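You operate a simulated robot arm through the tools that you are given. There is no shell and no other tool. Be economical: measure what you need, move in short steps, check, and stop when the job is done.

You are at the controls of a simulated two-armed robot. One attempt, no reset.

Task
Take the cap off the jar labelled "10:00" on the top of the goods-in table and lay it down there.

Only the result counts: the job must be done as asked and must still hold three seconds after the hand-in. Knocking over, shifting, dropping, spilling or breaking anything else fails it. A push-on lid holds only when it is set on centred and level and pressed home; a screw cap is set on level and turned clockwise until tight.

Robot
Two 7-joint arms with three-finger grippers on one trunk, on a base that drives. Base frame: it is fixed to the floor where the robot stands at the start and does not move with it; the origin is under the middle of the robot, x ahead of it, y to its left, z up. Units: mm, degrees, N and s.
The left shoulder is at the start at [56, 154, 953], the right one opposite. With the tool pointing down near the work surface each hand reaches from about 260 to 660 mm from the robot's upright axis, wherever it stands, measured 20 degrees to its own side. Payload 2.69 kg a hand.
The TCP of each hand is the grasp point between the finger pads, 29 mm short of the fingertips. In the tool frame z runs along the fingers and y along their closing line. Largest opening 120 mm; the body of the gripper starts 78 mm behind the TCP.
Orientation is that of the tool frame in the base frame, as [roll, pitch, yaw] about the fixed x, y, z axes, in that order (R = Rz(yaw) Ry(pitch) Rx(roll)). With the fingers straight down and closing along the base's y, the tool's x points along the base's -x, its y along +y and its z along -z.

Tools
- The arms move only by the tool drive_tool. It takes "left_plan", "right_plan" or both (then of equal length, played together; a hand with none holds still); each is one flat list of numbers, 7 for each row, row after row: the gripper command, from -1 (shut) to 1 (fully open), values between in proportion, then the shift along the tool's x, y, z in mm, then the turn, a rotation vector about the tool's x, y, z in degrees. In form: [grip, tx, ty, tz, rx, ry, rz, grip, tx, ty, tz, rx, ry, rz, ...]. A call has 1 to 10 rows; each row is the pose to reach, as a shift and turn from the pose commanded when the call began, along the tool's axes at that moment. A row lasts 0.2 s, in which the tool goes at most 50 mm and 8.6 degrees; a call with a longer step from one row to the next is refused whole, and so is a gripper value outside its range. A pose out of reach is approached as far as the arm can. The call stops where the force on the tool passes 40 N (or 10 N more than at its start, if that is more) or the arm is blocked; 0.2 s more then pass. Each finger halts on what it meets, pressing with about 39 N; the grip force reading is that of the motor and also rises with nothing between the fingers. The clock runs only during rows and for 0.2 s after the last one: add rows that repeat a pose to give the fingers time. The reply holds the time, the measured pose of the TCP, the force on the tool along the base axes, the opening and the grip force, in the units named above and with some noise, with the torque about the TCP (base axes, N m) and any sound that the robot's microphone picked up, and new pictures: "pictures" is both (left out), scene, wrist or none (wrist: the cameras of the hands that moved).
- Cameras (640 x 400 px; columns grow to the right, rows downward): "scene" is now at [165.8, 45, 1102.5]; the picture's right is [0.52, -0.85, 0.00], its down [-0.45, -0.28, -0.85] and it looks along [0.72, 0.44, -0.53] (base axes); focal length 214 px, centre (320, 200). "left" rides on the left gripper at [63, 0, -104] in its tool frame; the picture's right is [-0.01, 1.00, 0.00], its down [-0.83, 0.00, -0.56] and it looks along [-0.56, 0.00, 0.83] (tool axes); focal length 275 px, centre (320, 200). "right" rides on the right gripper at [63, 0, -104] in its tool frame; the picture's right is [0.00, 1.00, 0.00], its down [-0.83, 0.00, -0.56] and it looks along [-0.56, 0.00, 0.83] (tool axes); focal length 275 px, centre (320, 200). There is no depth. A picture from a camera that has moved, and an enlarged one, comes with that camera's place and axes in the base frame and with its lens.
- raise_lower(by): slides the trunk up (or, below 0, down) by that many mm; the arms and the scene camera ride with it, the base frame stays. It gives what a move gives, with no picture.
- drive_base(legs): drives the robot by 1 to 6 legs, each [ahead, left, turn to the left] in mm, mm and degrees, along the robot's own axes; the way and the turn of a leg run together, so that a leg with both is an arc; at most 1500 mm and 180 degrees a leg. The arms and the cameras ride along, it lands a little off, and it stops where it bumps. It gives what a move gives, and a new picture of the scene camera.
- pan_tilt(pan, tilt): turns the head with the scene camera to pan (to the left, within 80 degrees either way) and tilt (down, from -29 to 69), counted from straight ahead of the robot. It gives what a move gives, and a new picture of the scene camera.
- enlarge(camera, box): a new picture of the part [left, top, right, bottom] of that camera's present view, enlarged. The clock stands still meanwhile.
- job_done(): hands the job in; it is judged then, once.

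Go step by step. Nothing tells you exact positions but the pictures and the camera data: compare them with the known pose of the tool, close in by small moves and look again before you grip or let go. The budget is 120 turns and 260 pictures, counting those below and the enlarged ones. Unless the task says otherwise, let go and move clear before handing in, and close with one line.

The tools are called after "Call:" as a command line: name --argument value ..., lists and objects as JSON in quotes. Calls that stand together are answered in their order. drive_tool: Moves the arms, as the interface text tells. Its arguments: {"type":"object","properties":{"left_plan":{"type":"array","items":{"type":"number"}},"right_plan":{"type":"array","items":{"type":"number"}},"pictures":{"type":"string","enum":["both","scene","wrist","none"]}},"required":[]} The other tools are called the same way: raise_lower (by) slides the trunk up or down; drive_base (legs) drives the base; pan_tilt (pan, tilt) turns the head that bears the scene camera; enlarge (camera, box) takes an enlarged picture of a part of a camera's view; job_done () hands the job in.

At the start:

```text
clock: 0.0
left_eef_pos: [284.8, 418.6, 1017.1]
left_tool_rot: [180.0, 0.1, -179.9]
left_force: [-0.3, 0.4, 0.0]
left_moment: [0.02, 0.0, 0.0]
left_gripper_width: 120.1
left_grip_force: 0.1
right_eef_pos: [342.5, 9.3, 968.2]
right_tool_rot: [179.9, 0.1, 180.0]
right_force: [-0.4, 0.7, 0.3]
right_moment: [0.01, 0.01, -0.01]
right_gripper_width: 120.2
right_grip_force: 0.0
trunk travel left (down, up): [-325.0, 113.0]
robot x, y, heading: [-1.6, -0.4, 0.2]
head pan, tilt: [31.4, 32.1]
```

scene: 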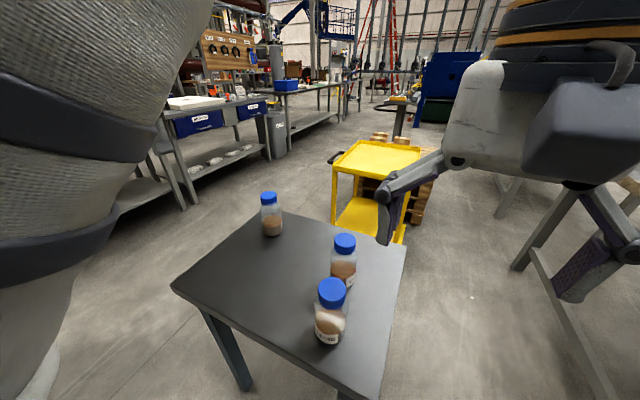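
right: 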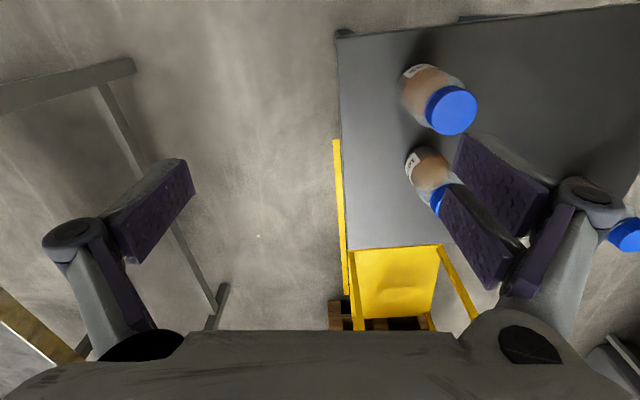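
left: 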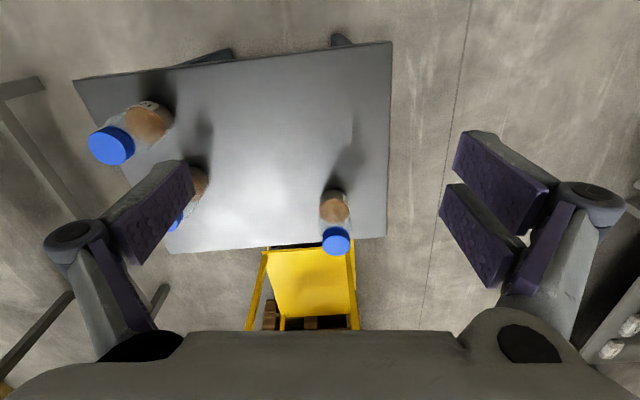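

I see a dark table with three blue-capped jars. I'll enlarge the views to read the labels.

Call:
enlarge --camera "scene" --box '[240, 180, 400, 360]'

Call:
enlarge --camera "right" --box '[380, 50, 500, 220]'

Call:
enlarge --camera "left" --box '[70, 80, 370, 260]'

```text
2.22 times, centred on (320, 270) of scene
camera zoom: at [165.8, 45.0, 1102.5], right [0.52, -0.85, 0.0], down [-0.45, -0.28, -0.85], along [0.72, 0.44, -0.53], focal length 477 px, centre (320, 44)
```

zoom: 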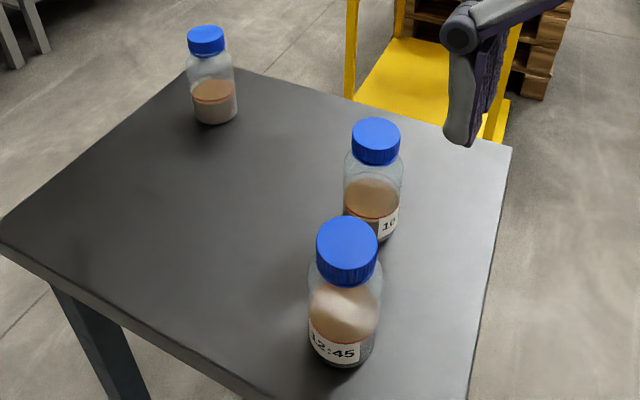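

```text
2.35 times, centred on (440, 135) of right
camera zoom: at [281.3, 8.8, 1070.6], right [0.0, 1.0, 0.0], down [0.83, 0.0, 0.56], along [0.56, 0.0, -0.83], focal length 648 px, centre (38, 353)
```

zoom: 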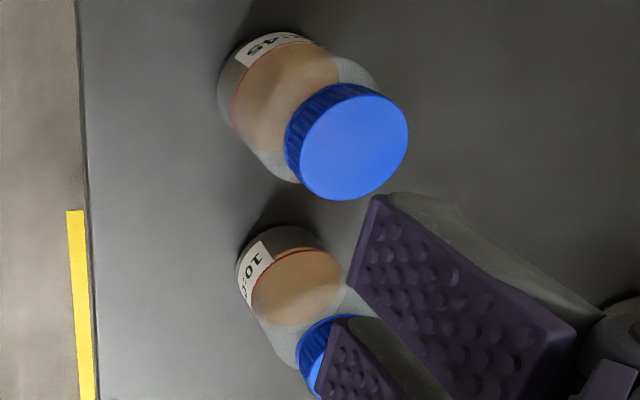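

```text
2.13 times, centred on (220, 170) of left
camera zoom: at [221.9, 418.7, 1122.0], right [0.01, 1.0, 0.0], down [0.83, 0.0, 0.56], along [0.56, 0.0, -0.83], focal length 587 px, centre (533, 264)
```

zoom: 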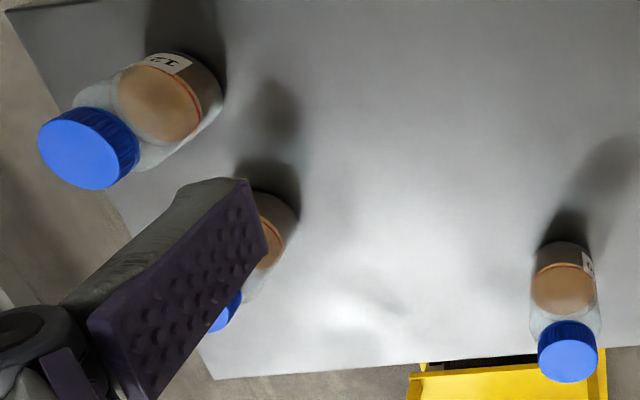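

The middle jar's label starts with "10:" and the far jar's label faces left. I'll move both hands outward to read both labels.

Call:
drive_tool --left_plan '[1, 0, 45, 0, 0, 0, 0, 1, 0, 90, 20, 0, 0, 0, 1, 0, 130, 40, 0, 0, 0, 1, 0, 150, 60, 0, 0, 0]' --right_plan '[1, 0, -45, 0, 0, 0, 0, 1, 0, -90, 20, 0, 0, 0, 1, 0, -130, 40, 0, 0, 0, 1, 0, -150, 60, 0, 0, 0]'

```text
clock: 1.0
left_eef_pos: [282.6, 571.0, 955.5]
left_tool_rot: [-180.0, 0.1, 179.9]
left_force: [0.4, 0.3, 0.0]
left_moment: [0.01, 0.0, 0.02]
left_gripper_width: 120.2
left_grip_force: 0.2
right_eef_pos: [344.7, -140.3, 908.6]
right_tool_rot: [-180.0, 0.1, 180.0]
right_force: [-0.5, -0.5, 0.2]
right_moment: [0.0, 0.01, -0.04]
right_gripper_width: 120.0
right_grip_force: 0.1
trunk travel left (down, up): [-325.0, 113.0]
robot x, y, heading: [1.0, 0.7, 0.2]
head pan, tilt: [31.4, 32.1]
camera scene: at [165.9, 45.1, 1102.5], right [0.52, -0.85, 0.0], down [-0.45, -0.28, -0.85], along [0.72, 0.44, -0.53], focal length 214 px, centre (320, 200)
camera right: at [282.0, -140.0, 1012.0], right [-0.01, 1.0, 0.0], down [0.83, 0.0, 0.56], along [0.56, 0.0, -0.83], focal length 275 px, centre (320, 200)
camera left: at [220.3, 570.2, 1061.2], right [0.01, 1.0, 0.0], down [0.83, -0.01, 0.56], along [0.56, 0.0, -0.83], focal length 275 px, centre (320, 200)
```

scene: 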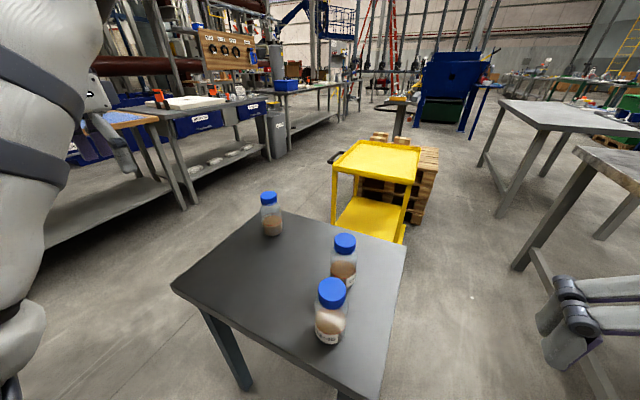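
right: 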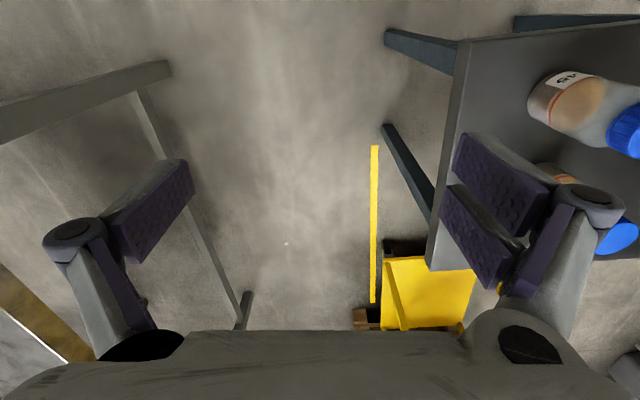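
left: 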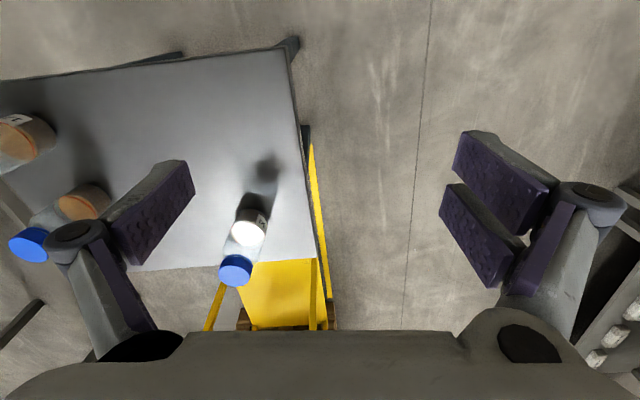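

Now I'll enlarge the labels.

Call:
enlarge --camera "left" --box '[210, 190, 290, 240]'

Call:
enlarge --camera "scene" --box '[300, 220, 380, 300]'

```text
8.00 times, centred on (250, 215) of left
camera zoom: at [220.3, 570.2, 1061.2], right [0.01, 1.0, 0.0], down [0.83, -0.01, 0.56], along [0.56, 0.0, -0.83], focal length 2202 px, centre (880, 80)
```

zoom: 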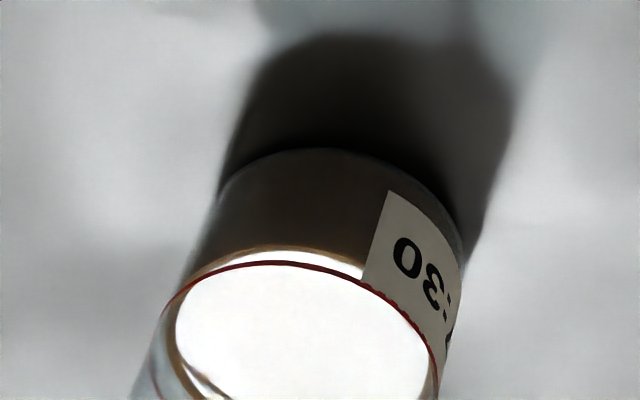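

```text
5.00 times, centred on (340, 260) of scene
camera zoom: at [165.9, 45.1, 1102.5], right [0.52, -0.85, 0.0], down [-0.45, -0.28, -0.85], along [0.72, 0.44, -0.53], focal length 1072 px, centre (220, -100)
```

zoom: 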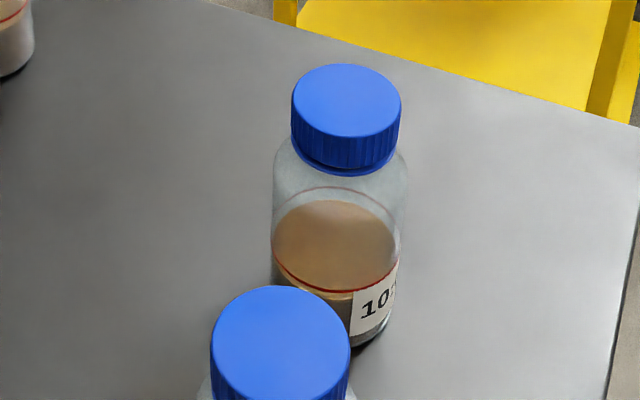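

The third jar reads "…:30", so the middle jar is "10:00", at about (484,176) with its cap top near z=780. I'll have the right hand hold its body from the right side, tilted, while the left unscrews, so first I turn the right hand.

Call:
drive_tool --right_plan '[1, -12, 0, 0, 0, 0, -8.5, 1, -24, 0, 0, 0, 0, -17, 1, -36, 0, 0, 0, 0, -25.5, 1, -48, 0, 0, 0, 0, -34, 1, -60, 0, 0, 0, 0, -42.5, 1, -72, 0, 0, 0, 0, -51, 1, -84, 0, 0, 0, 0, -59.5, 1, -96, 0, 0, 0, 0, -68, 1, -108, 0, 0, 0, 0, -76.5, 1, -120, 0, 0, 0, 0, -85]' --pictures "wrist"

```text
clock: 3.2
left_eef_pos: [281.7, 570.6, 957.1]
left_tool_rot: [-180.0, 0.0, 180.0]
left_force: [-0.2, -0.8, 0.3]
left_moment: [-0.02, 0.02, 0.01]
left_gripper_width: 119.9
left_grip_force: 0.0
right_eef_pos: [464.0, -141.4, 907.7]
right_tool_rot: [-180.0, 0.0, -94.9]
right_force: [-0.4, -0.2, 0.2]
right_moment: [-0.02, -0.02, -0.01]
right_gripper_width: 119.8
right_grip_force: 0.1
trunk travel left (down, up): [-325.0, 113.0]
robot x, y, heading: [0.7, -0.9, 0.2]
head pan, tilt: [31.4, 32.1]
camera right: at [460.4, -203.4, 1010.6], right [-1.0, 0.08, 0.0], down [0.07, 0.83, 0.56], along [0.05, 0.55, -0.83], focal length 275 px, centre (320, 200)
```

right: 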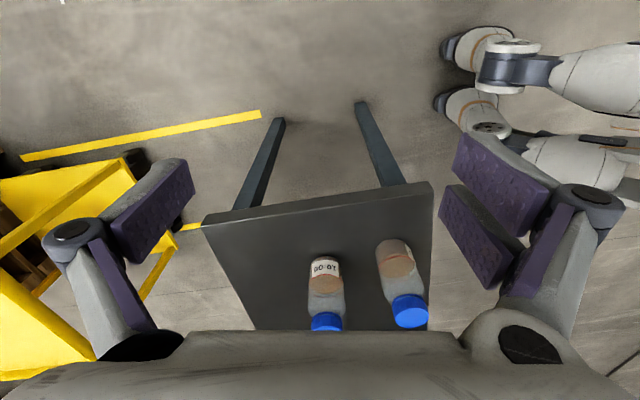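

The label now reads "10:00". I'll enlarge this side view to measure the jar.

Call:
enlarge --camera "right" --box '[280, 220, 440, 340]'

```text
3.33 times, centred on (360, 280) of right
camera zoom: at [460.4, -203.4, 1010.6], right [-1.0, 0.08, 0.0], down [0.07, 0.83, 0.56], along [0.05, 0.55, -0.83], focal length 918 px, centre (187, -67)
```

zoom: 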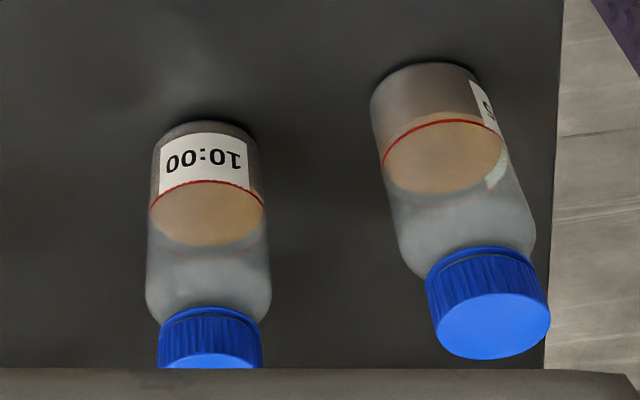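

The jar axis is about (482,175), the table at z≈660 and the cap from about 770 to 790. I tilt the right hand and bring it to a standoff.

Call:
drive_tool --right_plan '[0.5, -23, 0, 11, -0.3, -6.9, -0.6, 0.5, -46, -1, 22, -0.6, -13.8, -1.2, 0.5, -68, -1, 33, -0.9, -20.7, -1.7, 0.5, -91, -2, 44, -1.2, -27.5, -2.3, 0.5, -114, -2, 55, -1.5, -34.4, -2.9, 0.5, -137, -3, 66, -1.8, -41.3, -3.5, 0.5, -160, -3, 77, -2.1, -48.2, -4, 0.5, -182, -3.5, 88, -2.4, -55, -4.6, 0.5, -182, -3.5, 88, -2.4, -55, -4.6]'

```text
clock: 5.2
left_eef_pos: [282.7, 570.1, 957.2]
left_tool_rot: [180.0, 0.2, 180.0]
left_force: [-0.1, 0.5, 0.8]
left_moment: [-0.01, -0.03, 0.0]
left_gripper_width: 120.0
left_grip_force: 0.0
right_eef_pos: [484.2, 40.2, 820.3]
right_tool_rot: [-179.7, 55.1, -89.8]
right_force: [0.3, 0.1, -0.9]
right_moment: [-0.01, -0.04, -0.02]
right_gripper_width: 90.4
right_grip_force: 0.0
trunk travel left (down, up): [-325.0, 113.0]
robot x, y, heading: [1.2, -2.1, 0.1]
head pan, tilt: [31.4, 32.1]
camera scene: at [165.7, 45.0, 1102.5], right [0.52, -0.85, 0.0], down [-0.45, -0.28, -0.85], along [0.72, 0.44, -0.53], focal length 214 px, centre (320, 200)
camera right: at [484.7, -81.2, 826.4], right [-1.0, 0.0, -0.01], down [-0.01, 0.02, 1.0], along [0.0, 1.0, -0.02], focal length 275 px, centre (320, 200)
```

scene: 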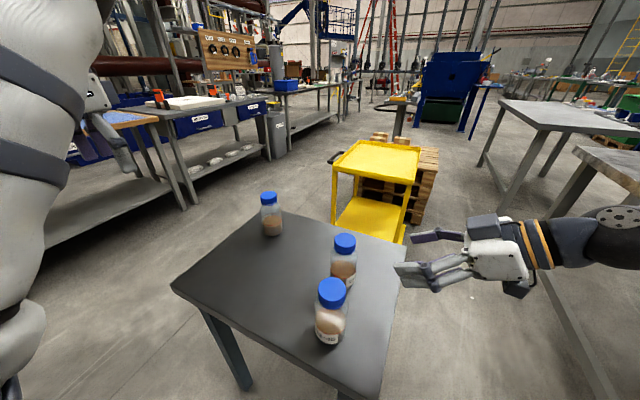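
right: 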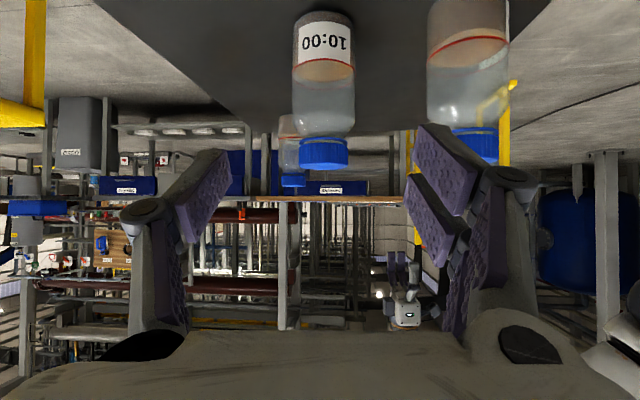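

The close view shows the jar centred at x≈481. I shift slightly and advance part way with the fingers at 84 mm.

Call:
drive_tool --right_plan '[0.4, 6, 2.5, 0, 0, 0, 0, 0.4, 11.5, 2.5, 20, 0, 0, 0, 0.4, 11.5, 2.5, 45, 0, 0, 0, 0.4, 11.5, 2.5, 70, 0, 0, 0, 0.4, 11.5, 2.5, 90, 0, 0, 0, 0.4, 11.5, 2.5, 110, 0, 0, 0]'

```text
clock: 6.6
left_eef_pos: [283.1, 570.9, 955.8]
left_tool_rot: [179.9, 0.0, -180.0]
left_force: [-0.1, 0.1, 0.7]
left_moment: [0.01, 0.03, 0.0]
left_gripper_width: 120.0
left_grip_force: 0.0
right_eef_pos: [480.3, 121.8, 745.7]
right_tool_rot: [-179.7, 55.1, -89.9]
right_force: [-0.3, -0.6, 0.5]
right_moment: [0.02, -0.02, 0.0]
right_gripper_width: 83.8
right_grip_force: 0.1
trunk travel left (down, up): [-325.0, 113.0]
robot x, y, heading: [1.9, 3.3, -0.1]
head pan, tilt: [31.4, 32.1]
camera scene: at [165.9, 45.2, 1102.5], right [0.52, -0.85, 0.0], down [-0.45, -0.28, -0.85], along [0.72, 0.44, -0.53], focal length 214 px, centre (320, 200)
camera right: at [481.8, 1.3, 753.3], right [-1.0, 0.0, -0.01], down [-0.01, 0.02, 1.0], along [0.0, 1.0, -0.02], focal length 275 px, centre (320, 200)
```

scene: 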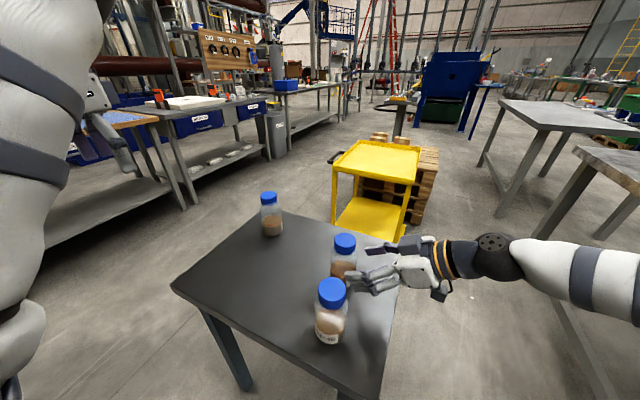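
right: 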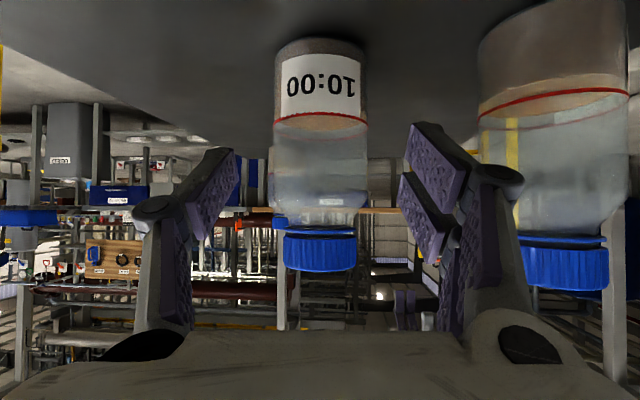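

Aligned. I continue the remaining 62 mm, then close on the jar body.

Call:
drive_tool --right_plan '[0.4, 0, 0, 20, 0, 0, 0, 0.4, 0, 0, 40, 0, 0, 0, 0.4, 0, 0, 52, 0, 0, 0, 0.4, 0, 0, 62, 0, 0, 0, 0.4, 0, 0, 62, 0, 0, 0]'

```text
clock: 7.8
left_eef_pos: [282.6, 570.7, 956.1]
left_tool_rot: [-179.9, 0.2, -180.0]
left_force: [-1.1, -0.1, 0.7]
left_moment: [0.01, 0.01, 0.01]
left_gripper_width: 119.9
left_grip_force: 0.2
right_eef_pos: [480.7, 173.0, 710.8]
right_tool_rot: [-179.8, 55.1, -89.8]
right_force: [0.1, 0.3, -1.2]
right_moment: [0.01, 0.04, -0.01]
right_gripper_width: 84.1
right_grip_force: 0.0
trunk travel left (down, up): [-325.0, 113.0]
robot x, y, heading: [-0.3, -1.3, -0.2]
head pan, tilt: [31.4, 32.1]
camera scene: at [165.8, 45.0, 1102.5], right [0.52, -0.85, 0.0], down [-0.45, -0.28, -0.85], along [0.72, 0.44, -0.53], focal length 214 px, centre (320, 200)
camera right: at [482.4, 51.9, 718.7], right [-1.0, 0.0, -0.01], down [-0.01, 0.02, 1.0], along [0.0, 1.0, -0.02], focal length 275 px, centre (320, 200)
```

scene: 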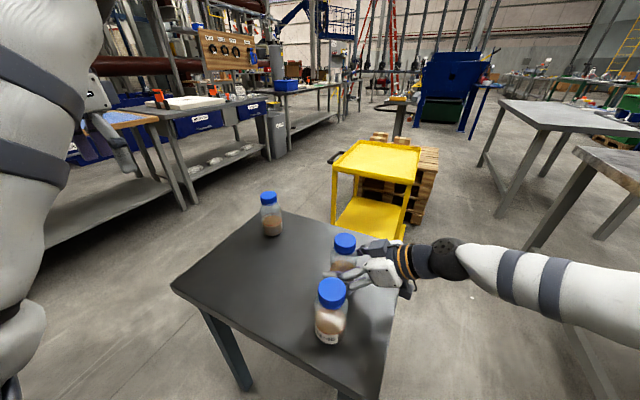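
right: 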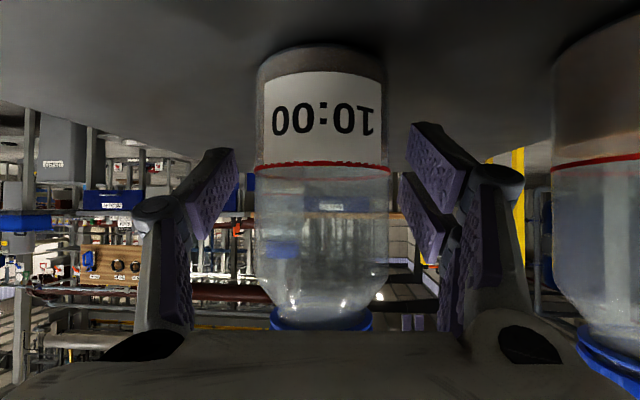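

Jar is centred between the fingers; closing.

Call:
drive_tool --right_plan '[0.1, 0, 0, 0, 0, 0, 0, -0.05, 0, 0, 0, 0, 0, 0, -0.15, 0, 0, 0, 0, 0, 0, -0.3, 0, 0, 0, 0, 0, 0, -0.3, 0, 0, 0, 0, 0, 0]' --pictures "wrist"

```text
clock: 9.0
left_eef_pos: [284.9, 570.9, 956.7]
left_tool_rot: [180.0, 0.1, -180.0]
left_force: [0.1, 0.6, -0.2]
left_moment: [-0.02, -0.01, -0.06]
left_gripper_width: 119.9
left_grip_force: 0.1
right_eef_pos: [480.3, 173.0, 712.1]
right_tool_rot: [-179.8, 55.0, -89.8]
right_force: [-0.7, 0.4, 1.0]
right_moment: [0.03, 0.11, -0.02]
right_gripper_width: 58.4
right_grip_force: 38.8
trunk travel left (down, up): [-325.0, 113.0]
robot x, y, heading: [2.1, -0.3, 0.1]
head pan, tilt: [31.4, 32.1]
camera right: at [482.4, 51.8, 718.9], right [-1.0, 0.0, -0.01], down [-0.01, 0.02, 1.0], along [0.0, 1.0, -0.02], focal length 275 px, centre (320, 200)
```

right: 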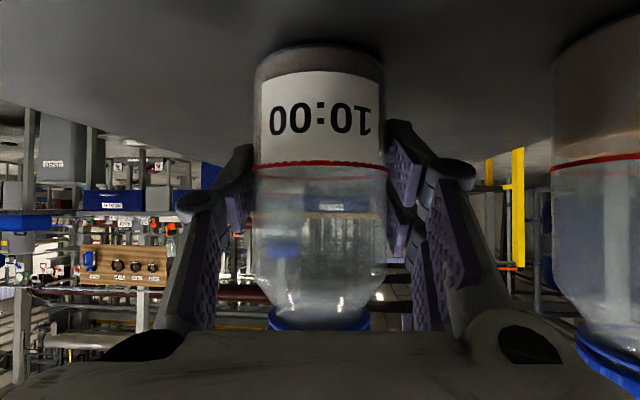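

The jar is held firmly. I bring the left hand above the cap, pre-turning it clockwise by 60° for room to unscrew.

Call:
drive_tool --left_plan '[1, -20, -40, 0, 0, 0, 6, 1, -39, -79, 0, 0, 0, 12, 1, -59, -119, 0, 0, 0, 18, 1, -78, -159, 0, 0, 0, 24, 1, -98, -198, 0, 0, 0, 30, 1, -118, -238, 10, 0, 0, 36, 1, -137, -278, 20, 0, 0, 42, 0.6, -157, -318, 30, 0, 0, 48, 0.3, -176, -357, 40, 0, 0, 54, 0.1, -196, -397, 50, 0, 0, 60]'

```text
clock: 11.2
left_eef_pos: [507.8, 175.4, 904.2]
left_tool_rot: [-180.0, 0.0, 120.0]
left_force: [0.5, -0.1, -0.2]
left_moment: [0.01, 0.0, 0.03]
left_gripper_width: 66.2
left_grip_force: 0.0
left hand out of reach, approached as far as the arm can: row 6, 7, 8, 9, 10
right_eef_pos: [481.0, 172.5, 712.5]
right_tool_rot: [-179.8, 54.9, -89.9]
right_force: [-1.1, -2.5, 3.2]
right_moment: [-0.08, 0.13, 0.02]
right_gripper_width: 58.6
right_grip_force: 39.0
trunk travel left (down, up): [-325.0, 113.0]
robot x, y, heading: [0.3, 2.1, 0.1]
head pan, tilt: [31.4, 32.1]
camera scene: at [165.7, 44.7, 1102.5], right [0.52, -0.85, 0.0], down [-0.45, -0.28, -0.85], along [0.72, 0.44, -0.53], focal length 214 px, centre (320, 200)
camera left: at [478.1, 229.6, 1009.3], right [0.87, 0.49, 0.0], down [0.41, -0.72, 0.56], along [0.27, -0.48, -0.83], focal length 275 px, centre (320, 200)
```

scene: 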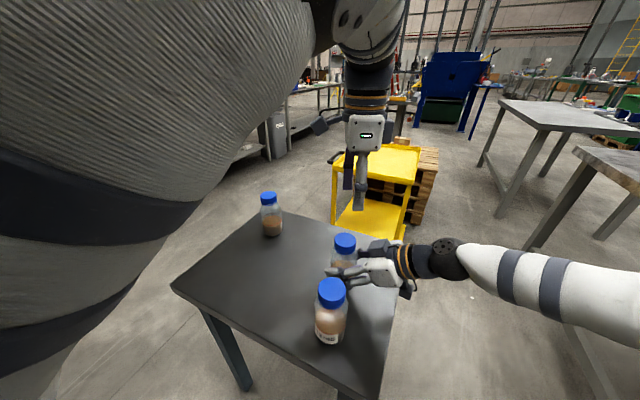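
left: 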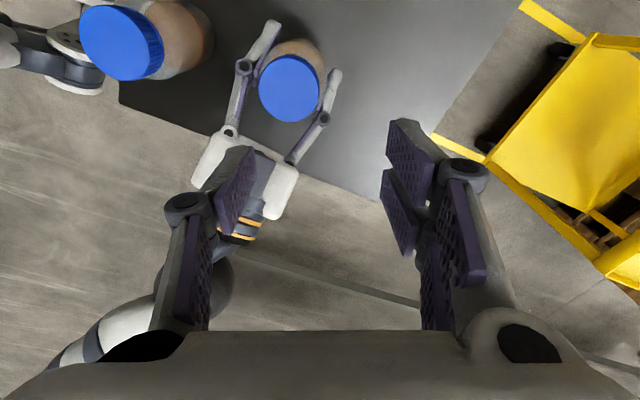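

The left hand landed about 27 mm far in x. I'll lower it by 50 mm first and see where it settles.

Call:
drive_tool --left_plan '[0.1, 0, 0, 15, 0, 0, 0, 0.1, 0, 0, 30, 0, 0, 0, 0.1, 0, 0, 40, 0, 0, 0]' --pictures "wrist"

```text
clock: 12.0
left_eef_pos: [508.1, 177.4, 863.9]
left_tool_rot: [179.8, -0.1, 120.0]
left_force: [-0.1, 0.0, 0.5]
left_moment: [0.01, 0.02, -0.04]
left_gripper_width: 66.1
left_grip_force: 0.1
right_eef_pos: [480.7, 173.4, 712.0]
right_tool_rot: [-179.7, 54.9, -89.8]
right_force: [-1.4, -1.1, 2.4]
right_moment: [-0.02, 0.14, -0.01]
right_gripper_width: 58.5
right_grip_force: 38.9
trunk travel left (down, up): [-325.0, 113.0]
robot x, y, heading: [-0.1, -3.2, 0.0]
head pan, tilt: [31.4, 32.1]
camera left: at [477.9, 231.3, 968.7], right [0.87, 0.5, 0.0], down [0.41, -0.72, 0.56], along [0.28, -0.48, -0.83], focal length 275 px, centre (320, 200)
```

left: 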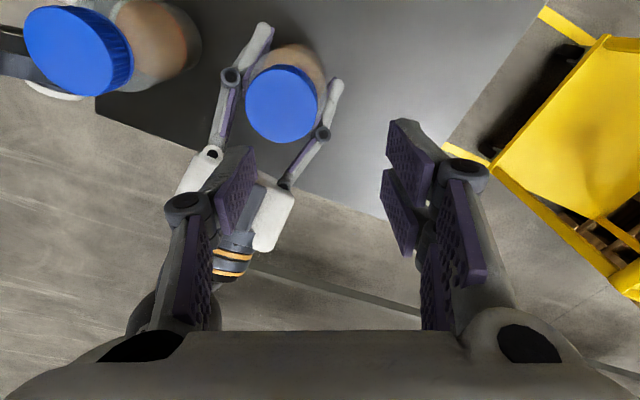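

From this view and the right view, the cap axis is about (480.5,178.5). I'll centre over it.

Call:
drive_tool --left_plan '[0.1, 7, -12, 8, 0, 0, 0, 0.1, 14.6, -23.3, 16, 0, 0, 0, 0.1, 14.6, -23.3, 24, 0, 0, 0]'

```text
clock: 12.8
left_eef_pos: [491.2, 180.6, 835.6]
left_tool_rot: [180.0, -0.1, 119.9]
left_force: [-0.8, -0.5, 0.5]
left_moment: [-0.01, 0.03, -0.01]
left_gripper_width: 65.9
left_grip_force: 0.1
left hand out of reach, approached as far as the arm can: row 1, 2, 3
right_eef_pos: [481.1, 172.3, 712.5]
right_tool_rot: [-179.8, 55.0, -89.7]
right_force: [0.5, 0.5, 2.5]
right_moment: [-0.06, 0.17, 0.02]
right_gripper_width: 58.5
right_grip_force: 39.5
trunk travel left (down, up): [-325.0, 113.0]
robot x, y, heading: [0.9, -2.1, 0.3]
head pan, tilt: [31.4, 32.1]
camera scene: at [165.7, 44.9, 1102.5], right [0.52, -0.85, 0.0], down [-0.45, -0.28, -0.85], along [0.72, 0.44, -0.53], focal length 214 px, centre (320, 200)
camera left: at [461.3, 235.3, 941.5], right [0.87, 0.5, 0.0], down [0.41, -0.72, 0.56], along [0.28, -0.48, -0.83], focal length 275 px, centre (320, 200)
```

scene: 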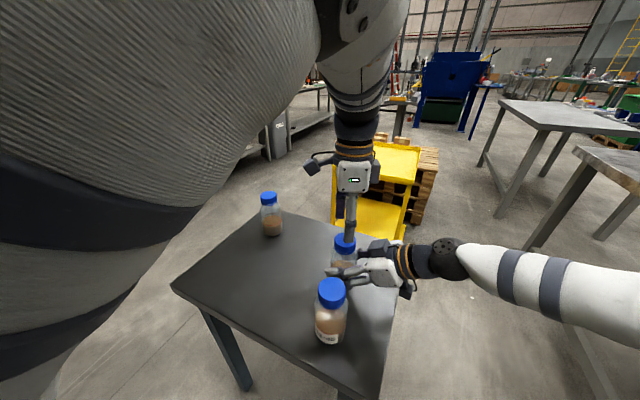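
left: 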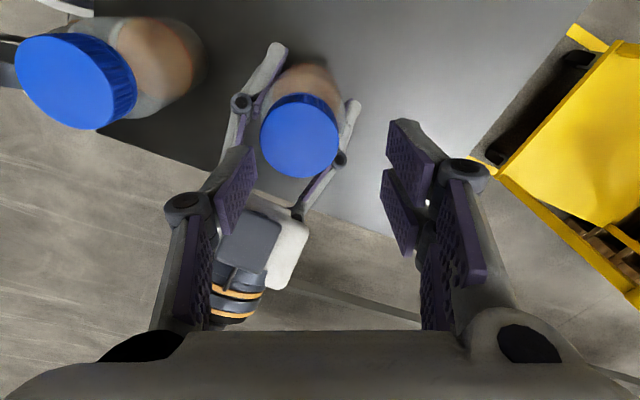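

A joint limit shows at this wrist yaw. I'll turn back by 25° and shift towards the cap axis.

Call:
drive_tool --left_plan '[0.1, 0, 0, 0, 0, 0, -8, 0.1, 2, -5, 0, 0, 0, -16, 0.1, 3.6, -10.3, 0, 0, 0, -24, 0.1, 3.6, -10.3, 0, 0, 0, -24]'

```text
clock: 13.8
left_eef_pos: [490.4, 181.6, 833.4]
left_tool_rot: [180.0, -0.1, 144.1]
left_force: [-0.1, -0.5, -0.1]
left_moment: [0.01, 0.01, -0.01]
left_gripper_width: 66.1
left_grip_force: 0.0
left hand out of reach, approached as far as the arm can: row 2, 3, 4
right_eef_pos: [480.9, 173.7, 711.4]
right_tool_rot: [-179.7, 55.0, -89.8]
right_force: [0.2, 0.1, 3.4]
right_moment: [0.02, 0.13, -0.03]
right_gripper_width: 58.6
right_grip_force: 39.3
trunk travel left (down, up): [-325.0, 113.0]
robot x, y, heading: [3.3, 0.1, -0.1]
head pan, tilt: [31.4, 32.1]
camera scene: at [165.7, 44.9, 1102.5], right [0.52, -0.85, 0.0], down [-0.45, -0.28, -0.85], along [0.72, 0.44, -0.53], focal length 214 px, centre (320, 200)
camera left: at [440.1, 218.8, 938.2], right [0.59, 0.81, 0.0], down [0.67, -0.49, 0.56], along [0.45, -0.33, -0.83], focal length 275 px, centre (320, 200)
```

scene: 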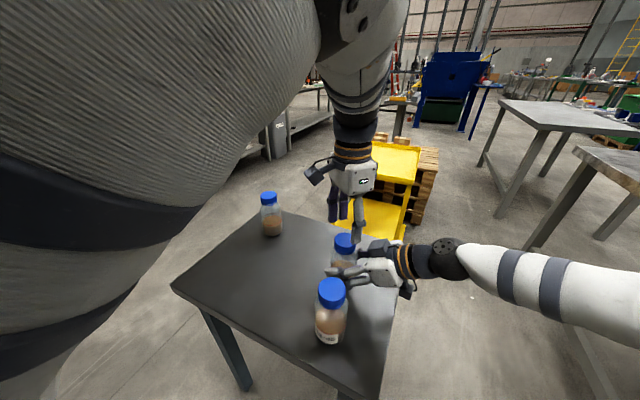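
left: 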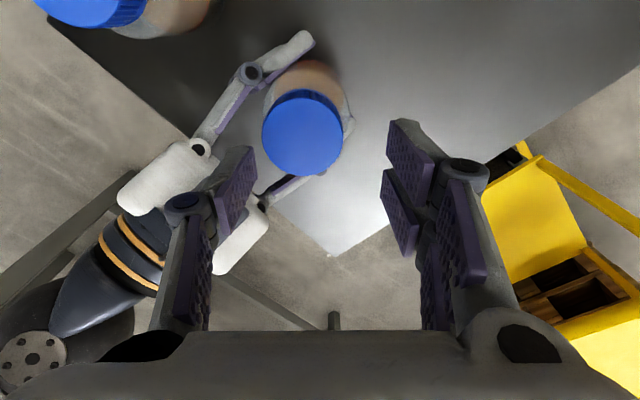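

The limit eases as the hand goes lower. I open wider and lower to z≈812 while shifting towards the cap axis.

Call:
drive_tool --left_plan '[0.4, 0, 0, 0, 0, 0, 0, 0.4, 0, 0, 8, 0, 0, 0, 0.4, 6.3, -8.3, 15, 0, 0, 0, 0.4, 6.3, -8.3, 21, 0, 0, 0]'

```text
clock: 14.8
left_eef_pos: [482.1, 178.1, 810.8]
left_tool_rot: [180.0, 0.0, 143.8]
left_force: [-0.1, -1.1, 0.6]
left_moment: [0.0, 0.04, 0.03]
left_gripper_width: 84.0
left_grip_force: 0.0
left hand out of reach, approached as far as the arm can: row 3
right_eef_pos: [481.5, 172.9, 712.2]
right_tool_rot: [-179.8, 55.0, -89.7]
right_force: [1.0, -0.7, 3.0]
right_moment: [0.01, 0.18, -0.02]
right_gripper_width: 58.6
right_grip_force: 39.2
trunk travel left (down, up): [-325.0, 113.0]
robot x, y, heading: [-0.1, 0.7, 0.0]
head pan, tilt: [31.4, 32.1]
camera scene: at [165.6, 44.9, 1102.5], right [0.52, -0.85, 0.0], down [-0.45, -0.28, -0.85], along [0.72, 0.44, -0.53], focal length 214 px, centre (320, 200)
camera left: at [431.6, 216.0, 916.5], right [0.59, 0.81, 0.0], down [0.67, -0.49, 0.56], along [0.45, -0.33, -0.83], focal length 275 px, centre (320, 200)
```

scene: 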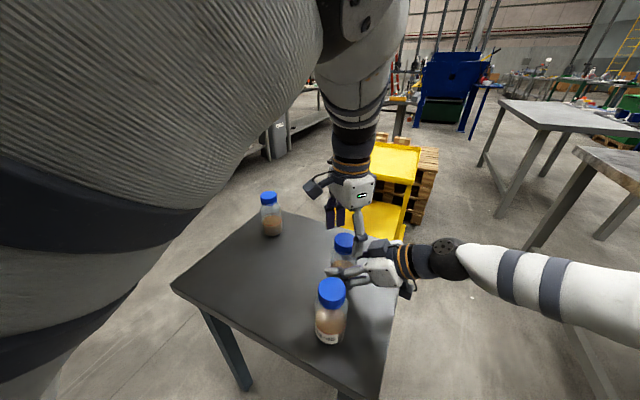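
left: 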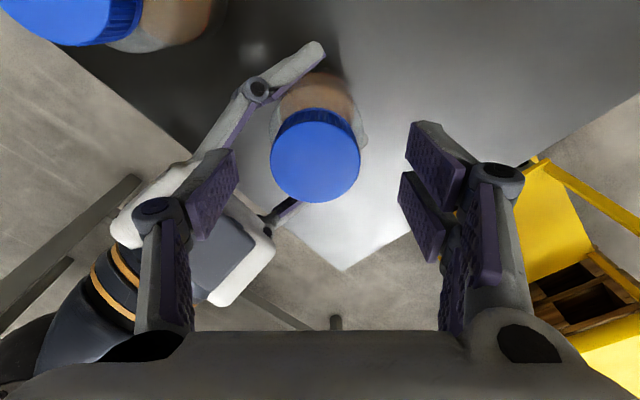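

The cap is centred between the fingers. I lower to TCP z≈800 and close gently on the cap.

Call:
drive_tool --left_plan '[0.4, 1.5, -1.5, 5, 0, 0, 0, 0.4, 3, -1.5, 10.5, 0, 0, 0, 0.4, 3, -1.5, 10.5, 0, 0, 0]'

Call:
enlarge --camera "scene" --box '[300, 200, 420, 290]'

```text
clock: 15.6
left_eef_pos: [477.2, 180.8, 803.0]
left_tool_rot: [180.0, -0.1, 143.9]
left_force: [-1.0, 0.3, 1.0]
left_moment: [0.0, 0.0, 0.01]
left_gripper_width: 84.2
left_grip_force: 0.0
right_eef_pos: [480.3, 173.7, 711.0]
right_tool_rot: [-179.8, 55.0, -89.8]
right_force: [0.3, -0.4, 3.8]
right_moment: [0.05, 0.17, -0.03]
right_gripper_width: 58.2
right_grip_force: 38.9
trunk travel left (down, up): [-325.0, 113.0]
robot x, y, heading: [-0.4, 2.1, 0.2]
head pan, tilt: [31.4, 32.1]
camera scene: at [165.6, 44.9, 1102.5], right [0.52, -0.85, 0.0], down [-0.45, -0.28, -0.85], along [0.72, 0.44, -0.53], focal length 214 px, centre (320, 200)
camera left: at [426.3, 217.0, 906.9], right [0.59, 0.81, 0.0], down [0.67, -0.49, 0.56], along [0.45, -0.33, -0.83], focal length 275 px, centre (320, 200)
```

scene: 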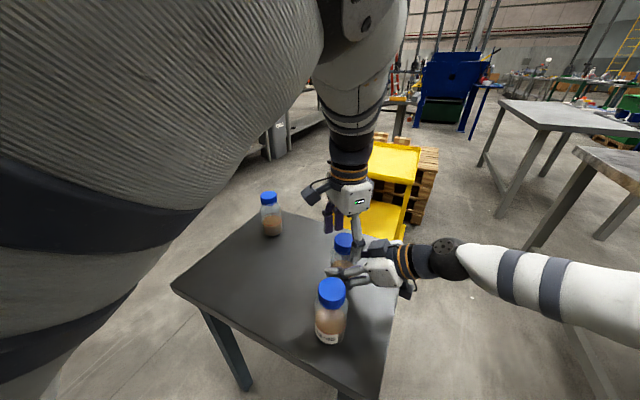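
left: 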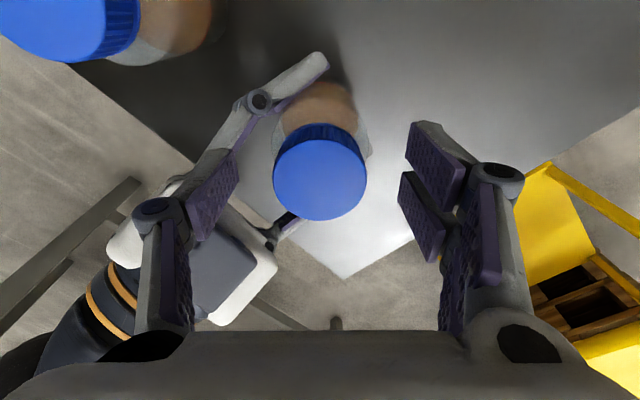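

```text
4.44 times, centred on (360, 245) of scene
camera zoom: at [165.6, 44.9, 1102.5], right [0.52, -0.85, 0.0], down [-0.45, -0.28, -0.85], along [0.72, 0.44, -0.53], focal length 953 px, centre (142, 0)
```

zoom: 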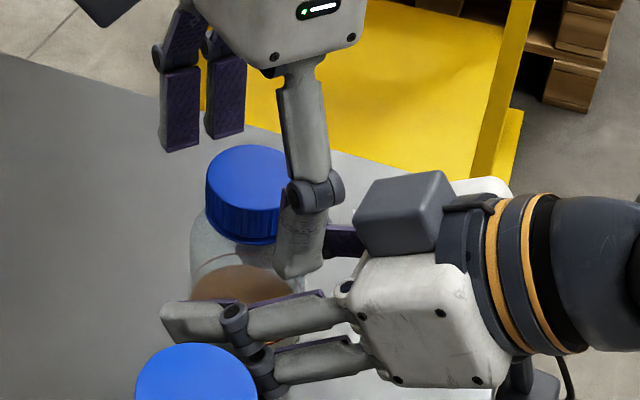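

I centre by 2 mm, descend 3 mm more and close on the cap.

Call:
drive_tool --left_plan '[0.4, -2, 0, 2, 0, 0, 0, 0.2, -2, 0, 3.5, 0, 0, 0, 0, -2, 0, 3.5, 0, 0, 0, -0.15, -2, 0, 3.5, 0, 0, 0, -0.4, -2, 0, 3.5, 0, 0, 0, -0.4, -2, 0, 3.5, 0, 0, 0]'

Call:
enlarge --camera "scene" --box '[300, 200, 420, 290]'

```text
clock: 17.0
left_eef_pos: [477.3, 178.9, 797.6]
left_tool_rot: [179.9, 0.0, 144.0]
left_force: [2.5, 4.2, -0.7]
left_moment: [0.16, -0.15, 0.08]
left_gripper_width: 45.2
left_grip_force: 39.8
right_eef_pos: [480.6, 173.2, 713.3]
right_tool_rot: [-179.9, 55.0, -89.8]
right_force: [-2.6, -2.9, 4.8]
right_moment: [0.29, -0.04, -0.12]
right_gripper_width: 58.3
right_grip_force: 39.3
trunk travel left (down, up): [-325.0, 113.0]
robot x, y, heading: [-0.5, -1.5, -0.2]
head pan, tilt: [31.4, 32.1]
camera scene: at [165.6, 45.0, 1102.5], right [0.52, -0.85, 0.0], down [-0.45, -0.28, -0.85], along [0.72, 0.44, -0.53], focal length 214 px, centre (320, 200)
camera left: at [427.6, 215.3, 903.2], right [0.59, 0.81, 0.0], down [0.67, -0.49, 0.56], along [0.45, -0.33, -0.83], focal length 275 px, centre (320, 200)
```

scene: 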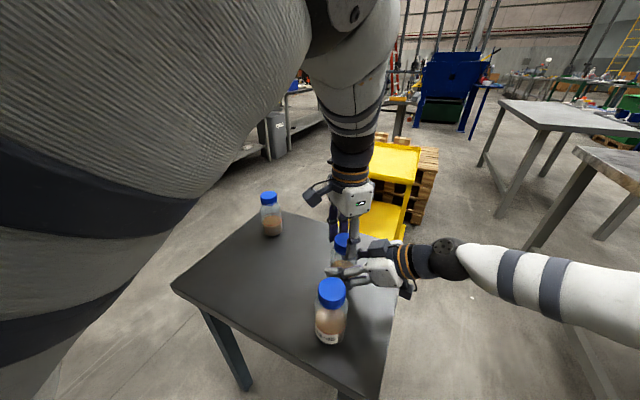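
left: 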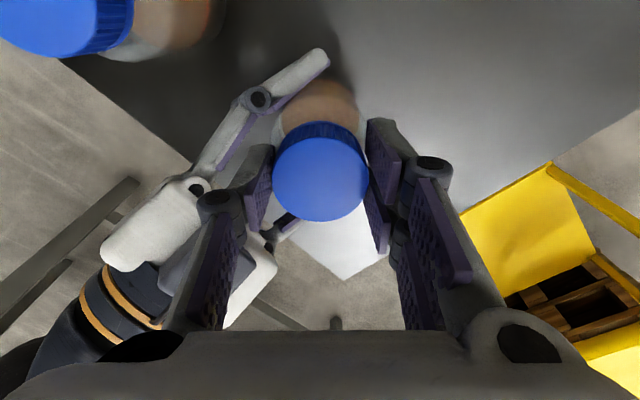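

```text
4.44 times, centred on (360, 245) of scene
camera zoom: at [165.6, 45.0, 1102.5], right [0.52, -0.85, 0.0], down [-0.45, -0.28, -0.85], along [0.72, 0.44, -0.53], focal length 953 px, centre (142, 0)
```

zoom: 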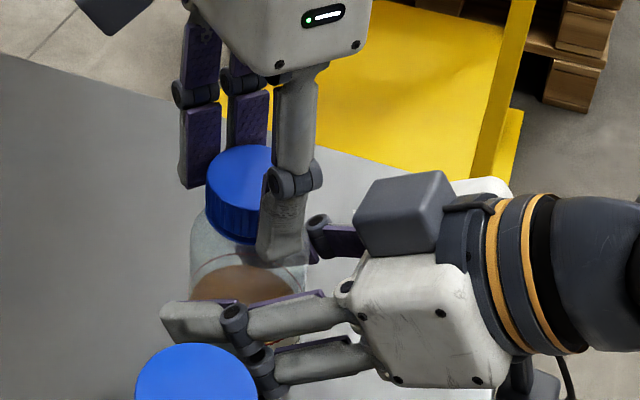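

The cap is gripped at 45 mm. I start turning it counter-clockwise (seen from above).

Call:
drive_tool --left_plan '[-0.4, 0, 0, 0, 0, 0, -6, -0.4, 0, 0, 0, 0, 0, -12, -0.4, 0, 0, 0, 0, 0, -18, -0.4, 0, 0, 0, 0, 0, -24, -0.4, 0, 0, 0, 0, 0, -30]' --pictures "wrist"

Call:
enlarge --camera "right" --box '[160, 0, 480, 200]'

```text
clock: 18.2
left_eef_pos: [478.3, 178.5, 798.5]
left_tool_rot: [-179.8, 0.0, 174.0]
left_force: [-3.5, -4.5, 0.3]
left_moment: [-0.1, -0.11, -0.01]
left_gripper_width: 45.3
left_grip_force: 39.1
right_eef_pos: [482.4, 173.3, 712.1]
right_tool_rot: [-179.8, 55.2, -90.0]
right_force: [2.1, 3.0, 1.2]
right_moment: [-0.32, 0.58, -0.01]
right_gripper_width: 58.4
right_grip_force: 38.6
trunk travel left (down, up): [-325.0, 113.0]
robot x, y, heading: [0.1, 1.2, 0.2]
head pan, tilt: [31.4, 32.1]
camera left: at [416.0, 184.1, 903.5], right [0.11, 0.99, 0.0], down [0.83, -0.09, 0.56], along [0.55, -0.06, -0.83], focal length 275 px, centre (320, 200)
```

left: 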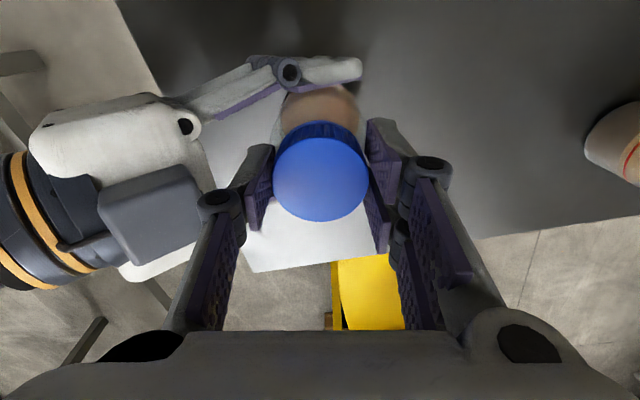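

```text
2.00 times, centred on (320, 100) of right
camera zoom: at [482.4, 51.8, 718.9], right [-1.0, 0.0, -0.01], down [-0.01, 0.02, 1.0], along [0.0, 1.0, -0.02], focal length 551 px, centre (320, 400)
```

zoom: 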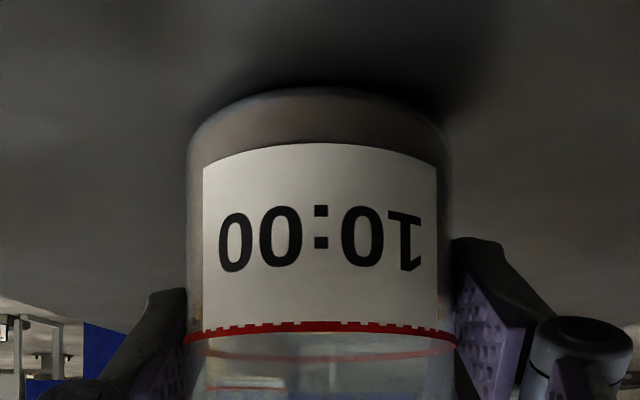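

The cap turned with low torque and the label stayed put. I continue another 80° with a slight rise.

Call:
drive_tool --left_plan '[-0.4, 0, 0, 0, 0, 0, -8, -0.4, 0, 0, 0, 0, 0, -16, -0.4, 0, 0, -0.2, 0, 0, -24, -0.4, 0, 0, -0.3, 0, 0, -32, -0.4, 0, 0, -0.4, 0, 0, -40, -0.4, 0, 0, -0.5, 0, 0, -48, -0.4, 0, 0, -0.6, 0, 0, -56, -0.4, 0, 0, -0.6, 0, 0, -64, -0.4, 0, 0, -0.7, 0, 0, -72, -0.4, 0, 0, -0.8, 0, 0, -80]'

```text
clock: 20.4
left_eef_pos: [477.9, 178.6, 798.6]
left_tool_rot: [-179.8, -0.1, -105.9]
left_force: [4.2, -20.6, 1.3]
left_moment: [-1.18, -0.08, -0.04]
left_gripper_width: 44.8
left_grip_force: 39.2
right_eef_pos: [480.0, 173.7, 713.4]
right_tool_rot: [-180.0, 55.1, -89.8]
right_force: [-3.0, 23.0, 4.1]
right_moment: [-0.43, -0.27, -0.03]
right_gripper_width: 58.5
right_grip_force: 39.3
trunk travel left (down, up): [-325.0, 113.0]
robot x, y, heading: [-2.3, 0.2, -0.0]
head pan, tilt: [31.4, 32.1]
camera scene: at [165.7, 45.0, 1102.5], right [0.52, -0.85, 0.0], down [-0.45, -0.28, -0.85], along [0.72, 0.44, -0.53], focal length 214 px, centre (320, 200)
camera left: at [461.1, 117.5, 904.4], right [-0.96, 0.28, 0.0], down [0.23, 0.8, 0.56], along [0.16, 0.53, -0.83], focal length 275 px, centre (320, 200)
```

scene: 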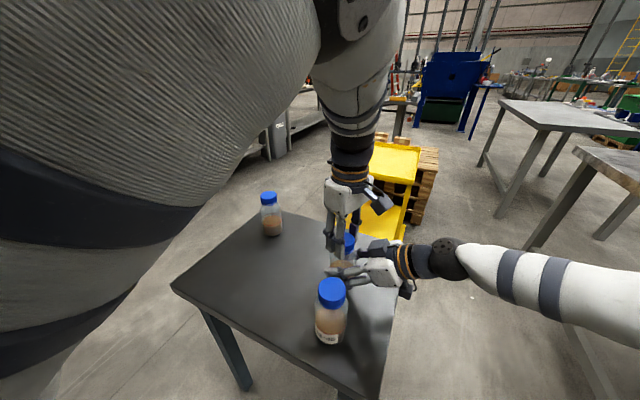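
left: 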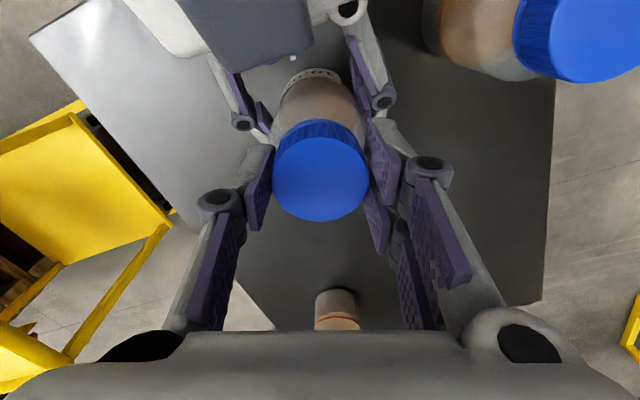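

The lateral force shows a slight off-centre grip. I open a little so the jar relaxes, and look to re-centre.

Call:
drive_tool --left_plan '[-0.2, 0, 0, 0, 0, 0, 0, 0, 0, 0, 0, 0, 0, 0, 0, 0, 0, 0, 0, 0, 0]' --pictures "wrist"

Call:
enlarge --camera "scene" --box '[300, 200, 420, 290]'

Call:
enlarge --camera "right" --box '[160, 0, 480, 200]'

```text
clock: 21.2
left_eef_pos: [477.1, 178.5, 799.8]
left_tool_rot: [-180.0, 0.2, -105.9]
left_force: [-0.4, -0.4, -0.4]
left_moment: [0.0, 0.0, 0.0]
left_gripper_width: 59.7
left_grip_force: 0.0
right_eef_pos: [480.8, 171.4, 712.5]
right_tool_rot: [-179.6, 55.0, -89.8]
right_force: [1.2, -4.0, 9.9]
right_moment: [0.12, 0.08, 0.01]
right_gripper_width: 58.5
right_grip_force: 39.5
trunk travel left (down, up): [-325.0, 113.0]
robot x, y, heading: [0.4, 3.8, 0.1]
head pan, tilt: [31.4, 32.1]
camera left: at [460.4, 117.4, 904.4], right [-0.96, 0.28, 0.0], down [0.23, 0.8, 0.56], along [0.16, 0.53, -0.83], focal length 275 px, centre (320, 200)
```

left: 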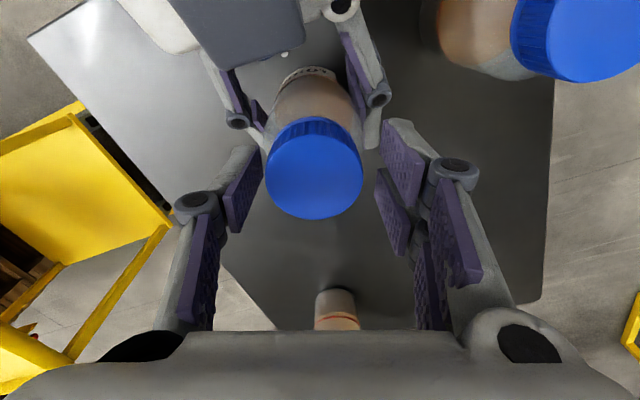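

```text
4.44 times, centred on (360, 245) of scene
camera zoom: at [165.5, 44.4, 1102.6], right [0.52, -0.85, 0.0], down [-0.45, -0.28, -0.85], along [0.72, 0.44, -0.53], focal length 953 px, centre (142, 0)
```

zoom: 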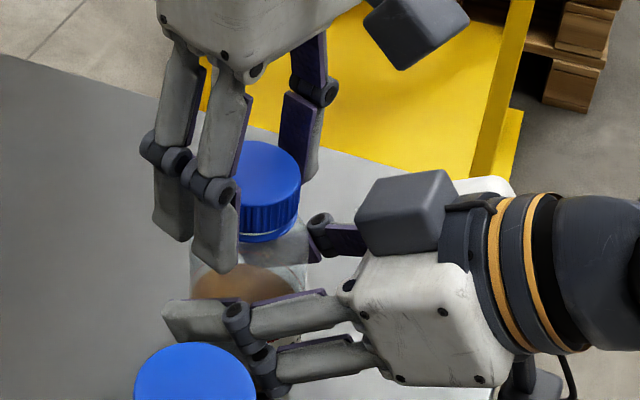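

```text
2.00 times, centred on (320, 100) of right
camera zoom: at [483.3, 50.5, 719.3], right [-1.0, 0.0, -0.01], down [-0.01, 0.02, 1.0], along [0.0, 1.0, -0.02], focal length 551 px, centre (320, 400)
```

zoom: 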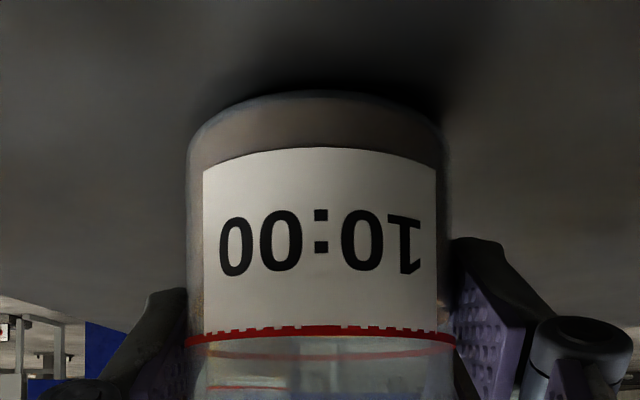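

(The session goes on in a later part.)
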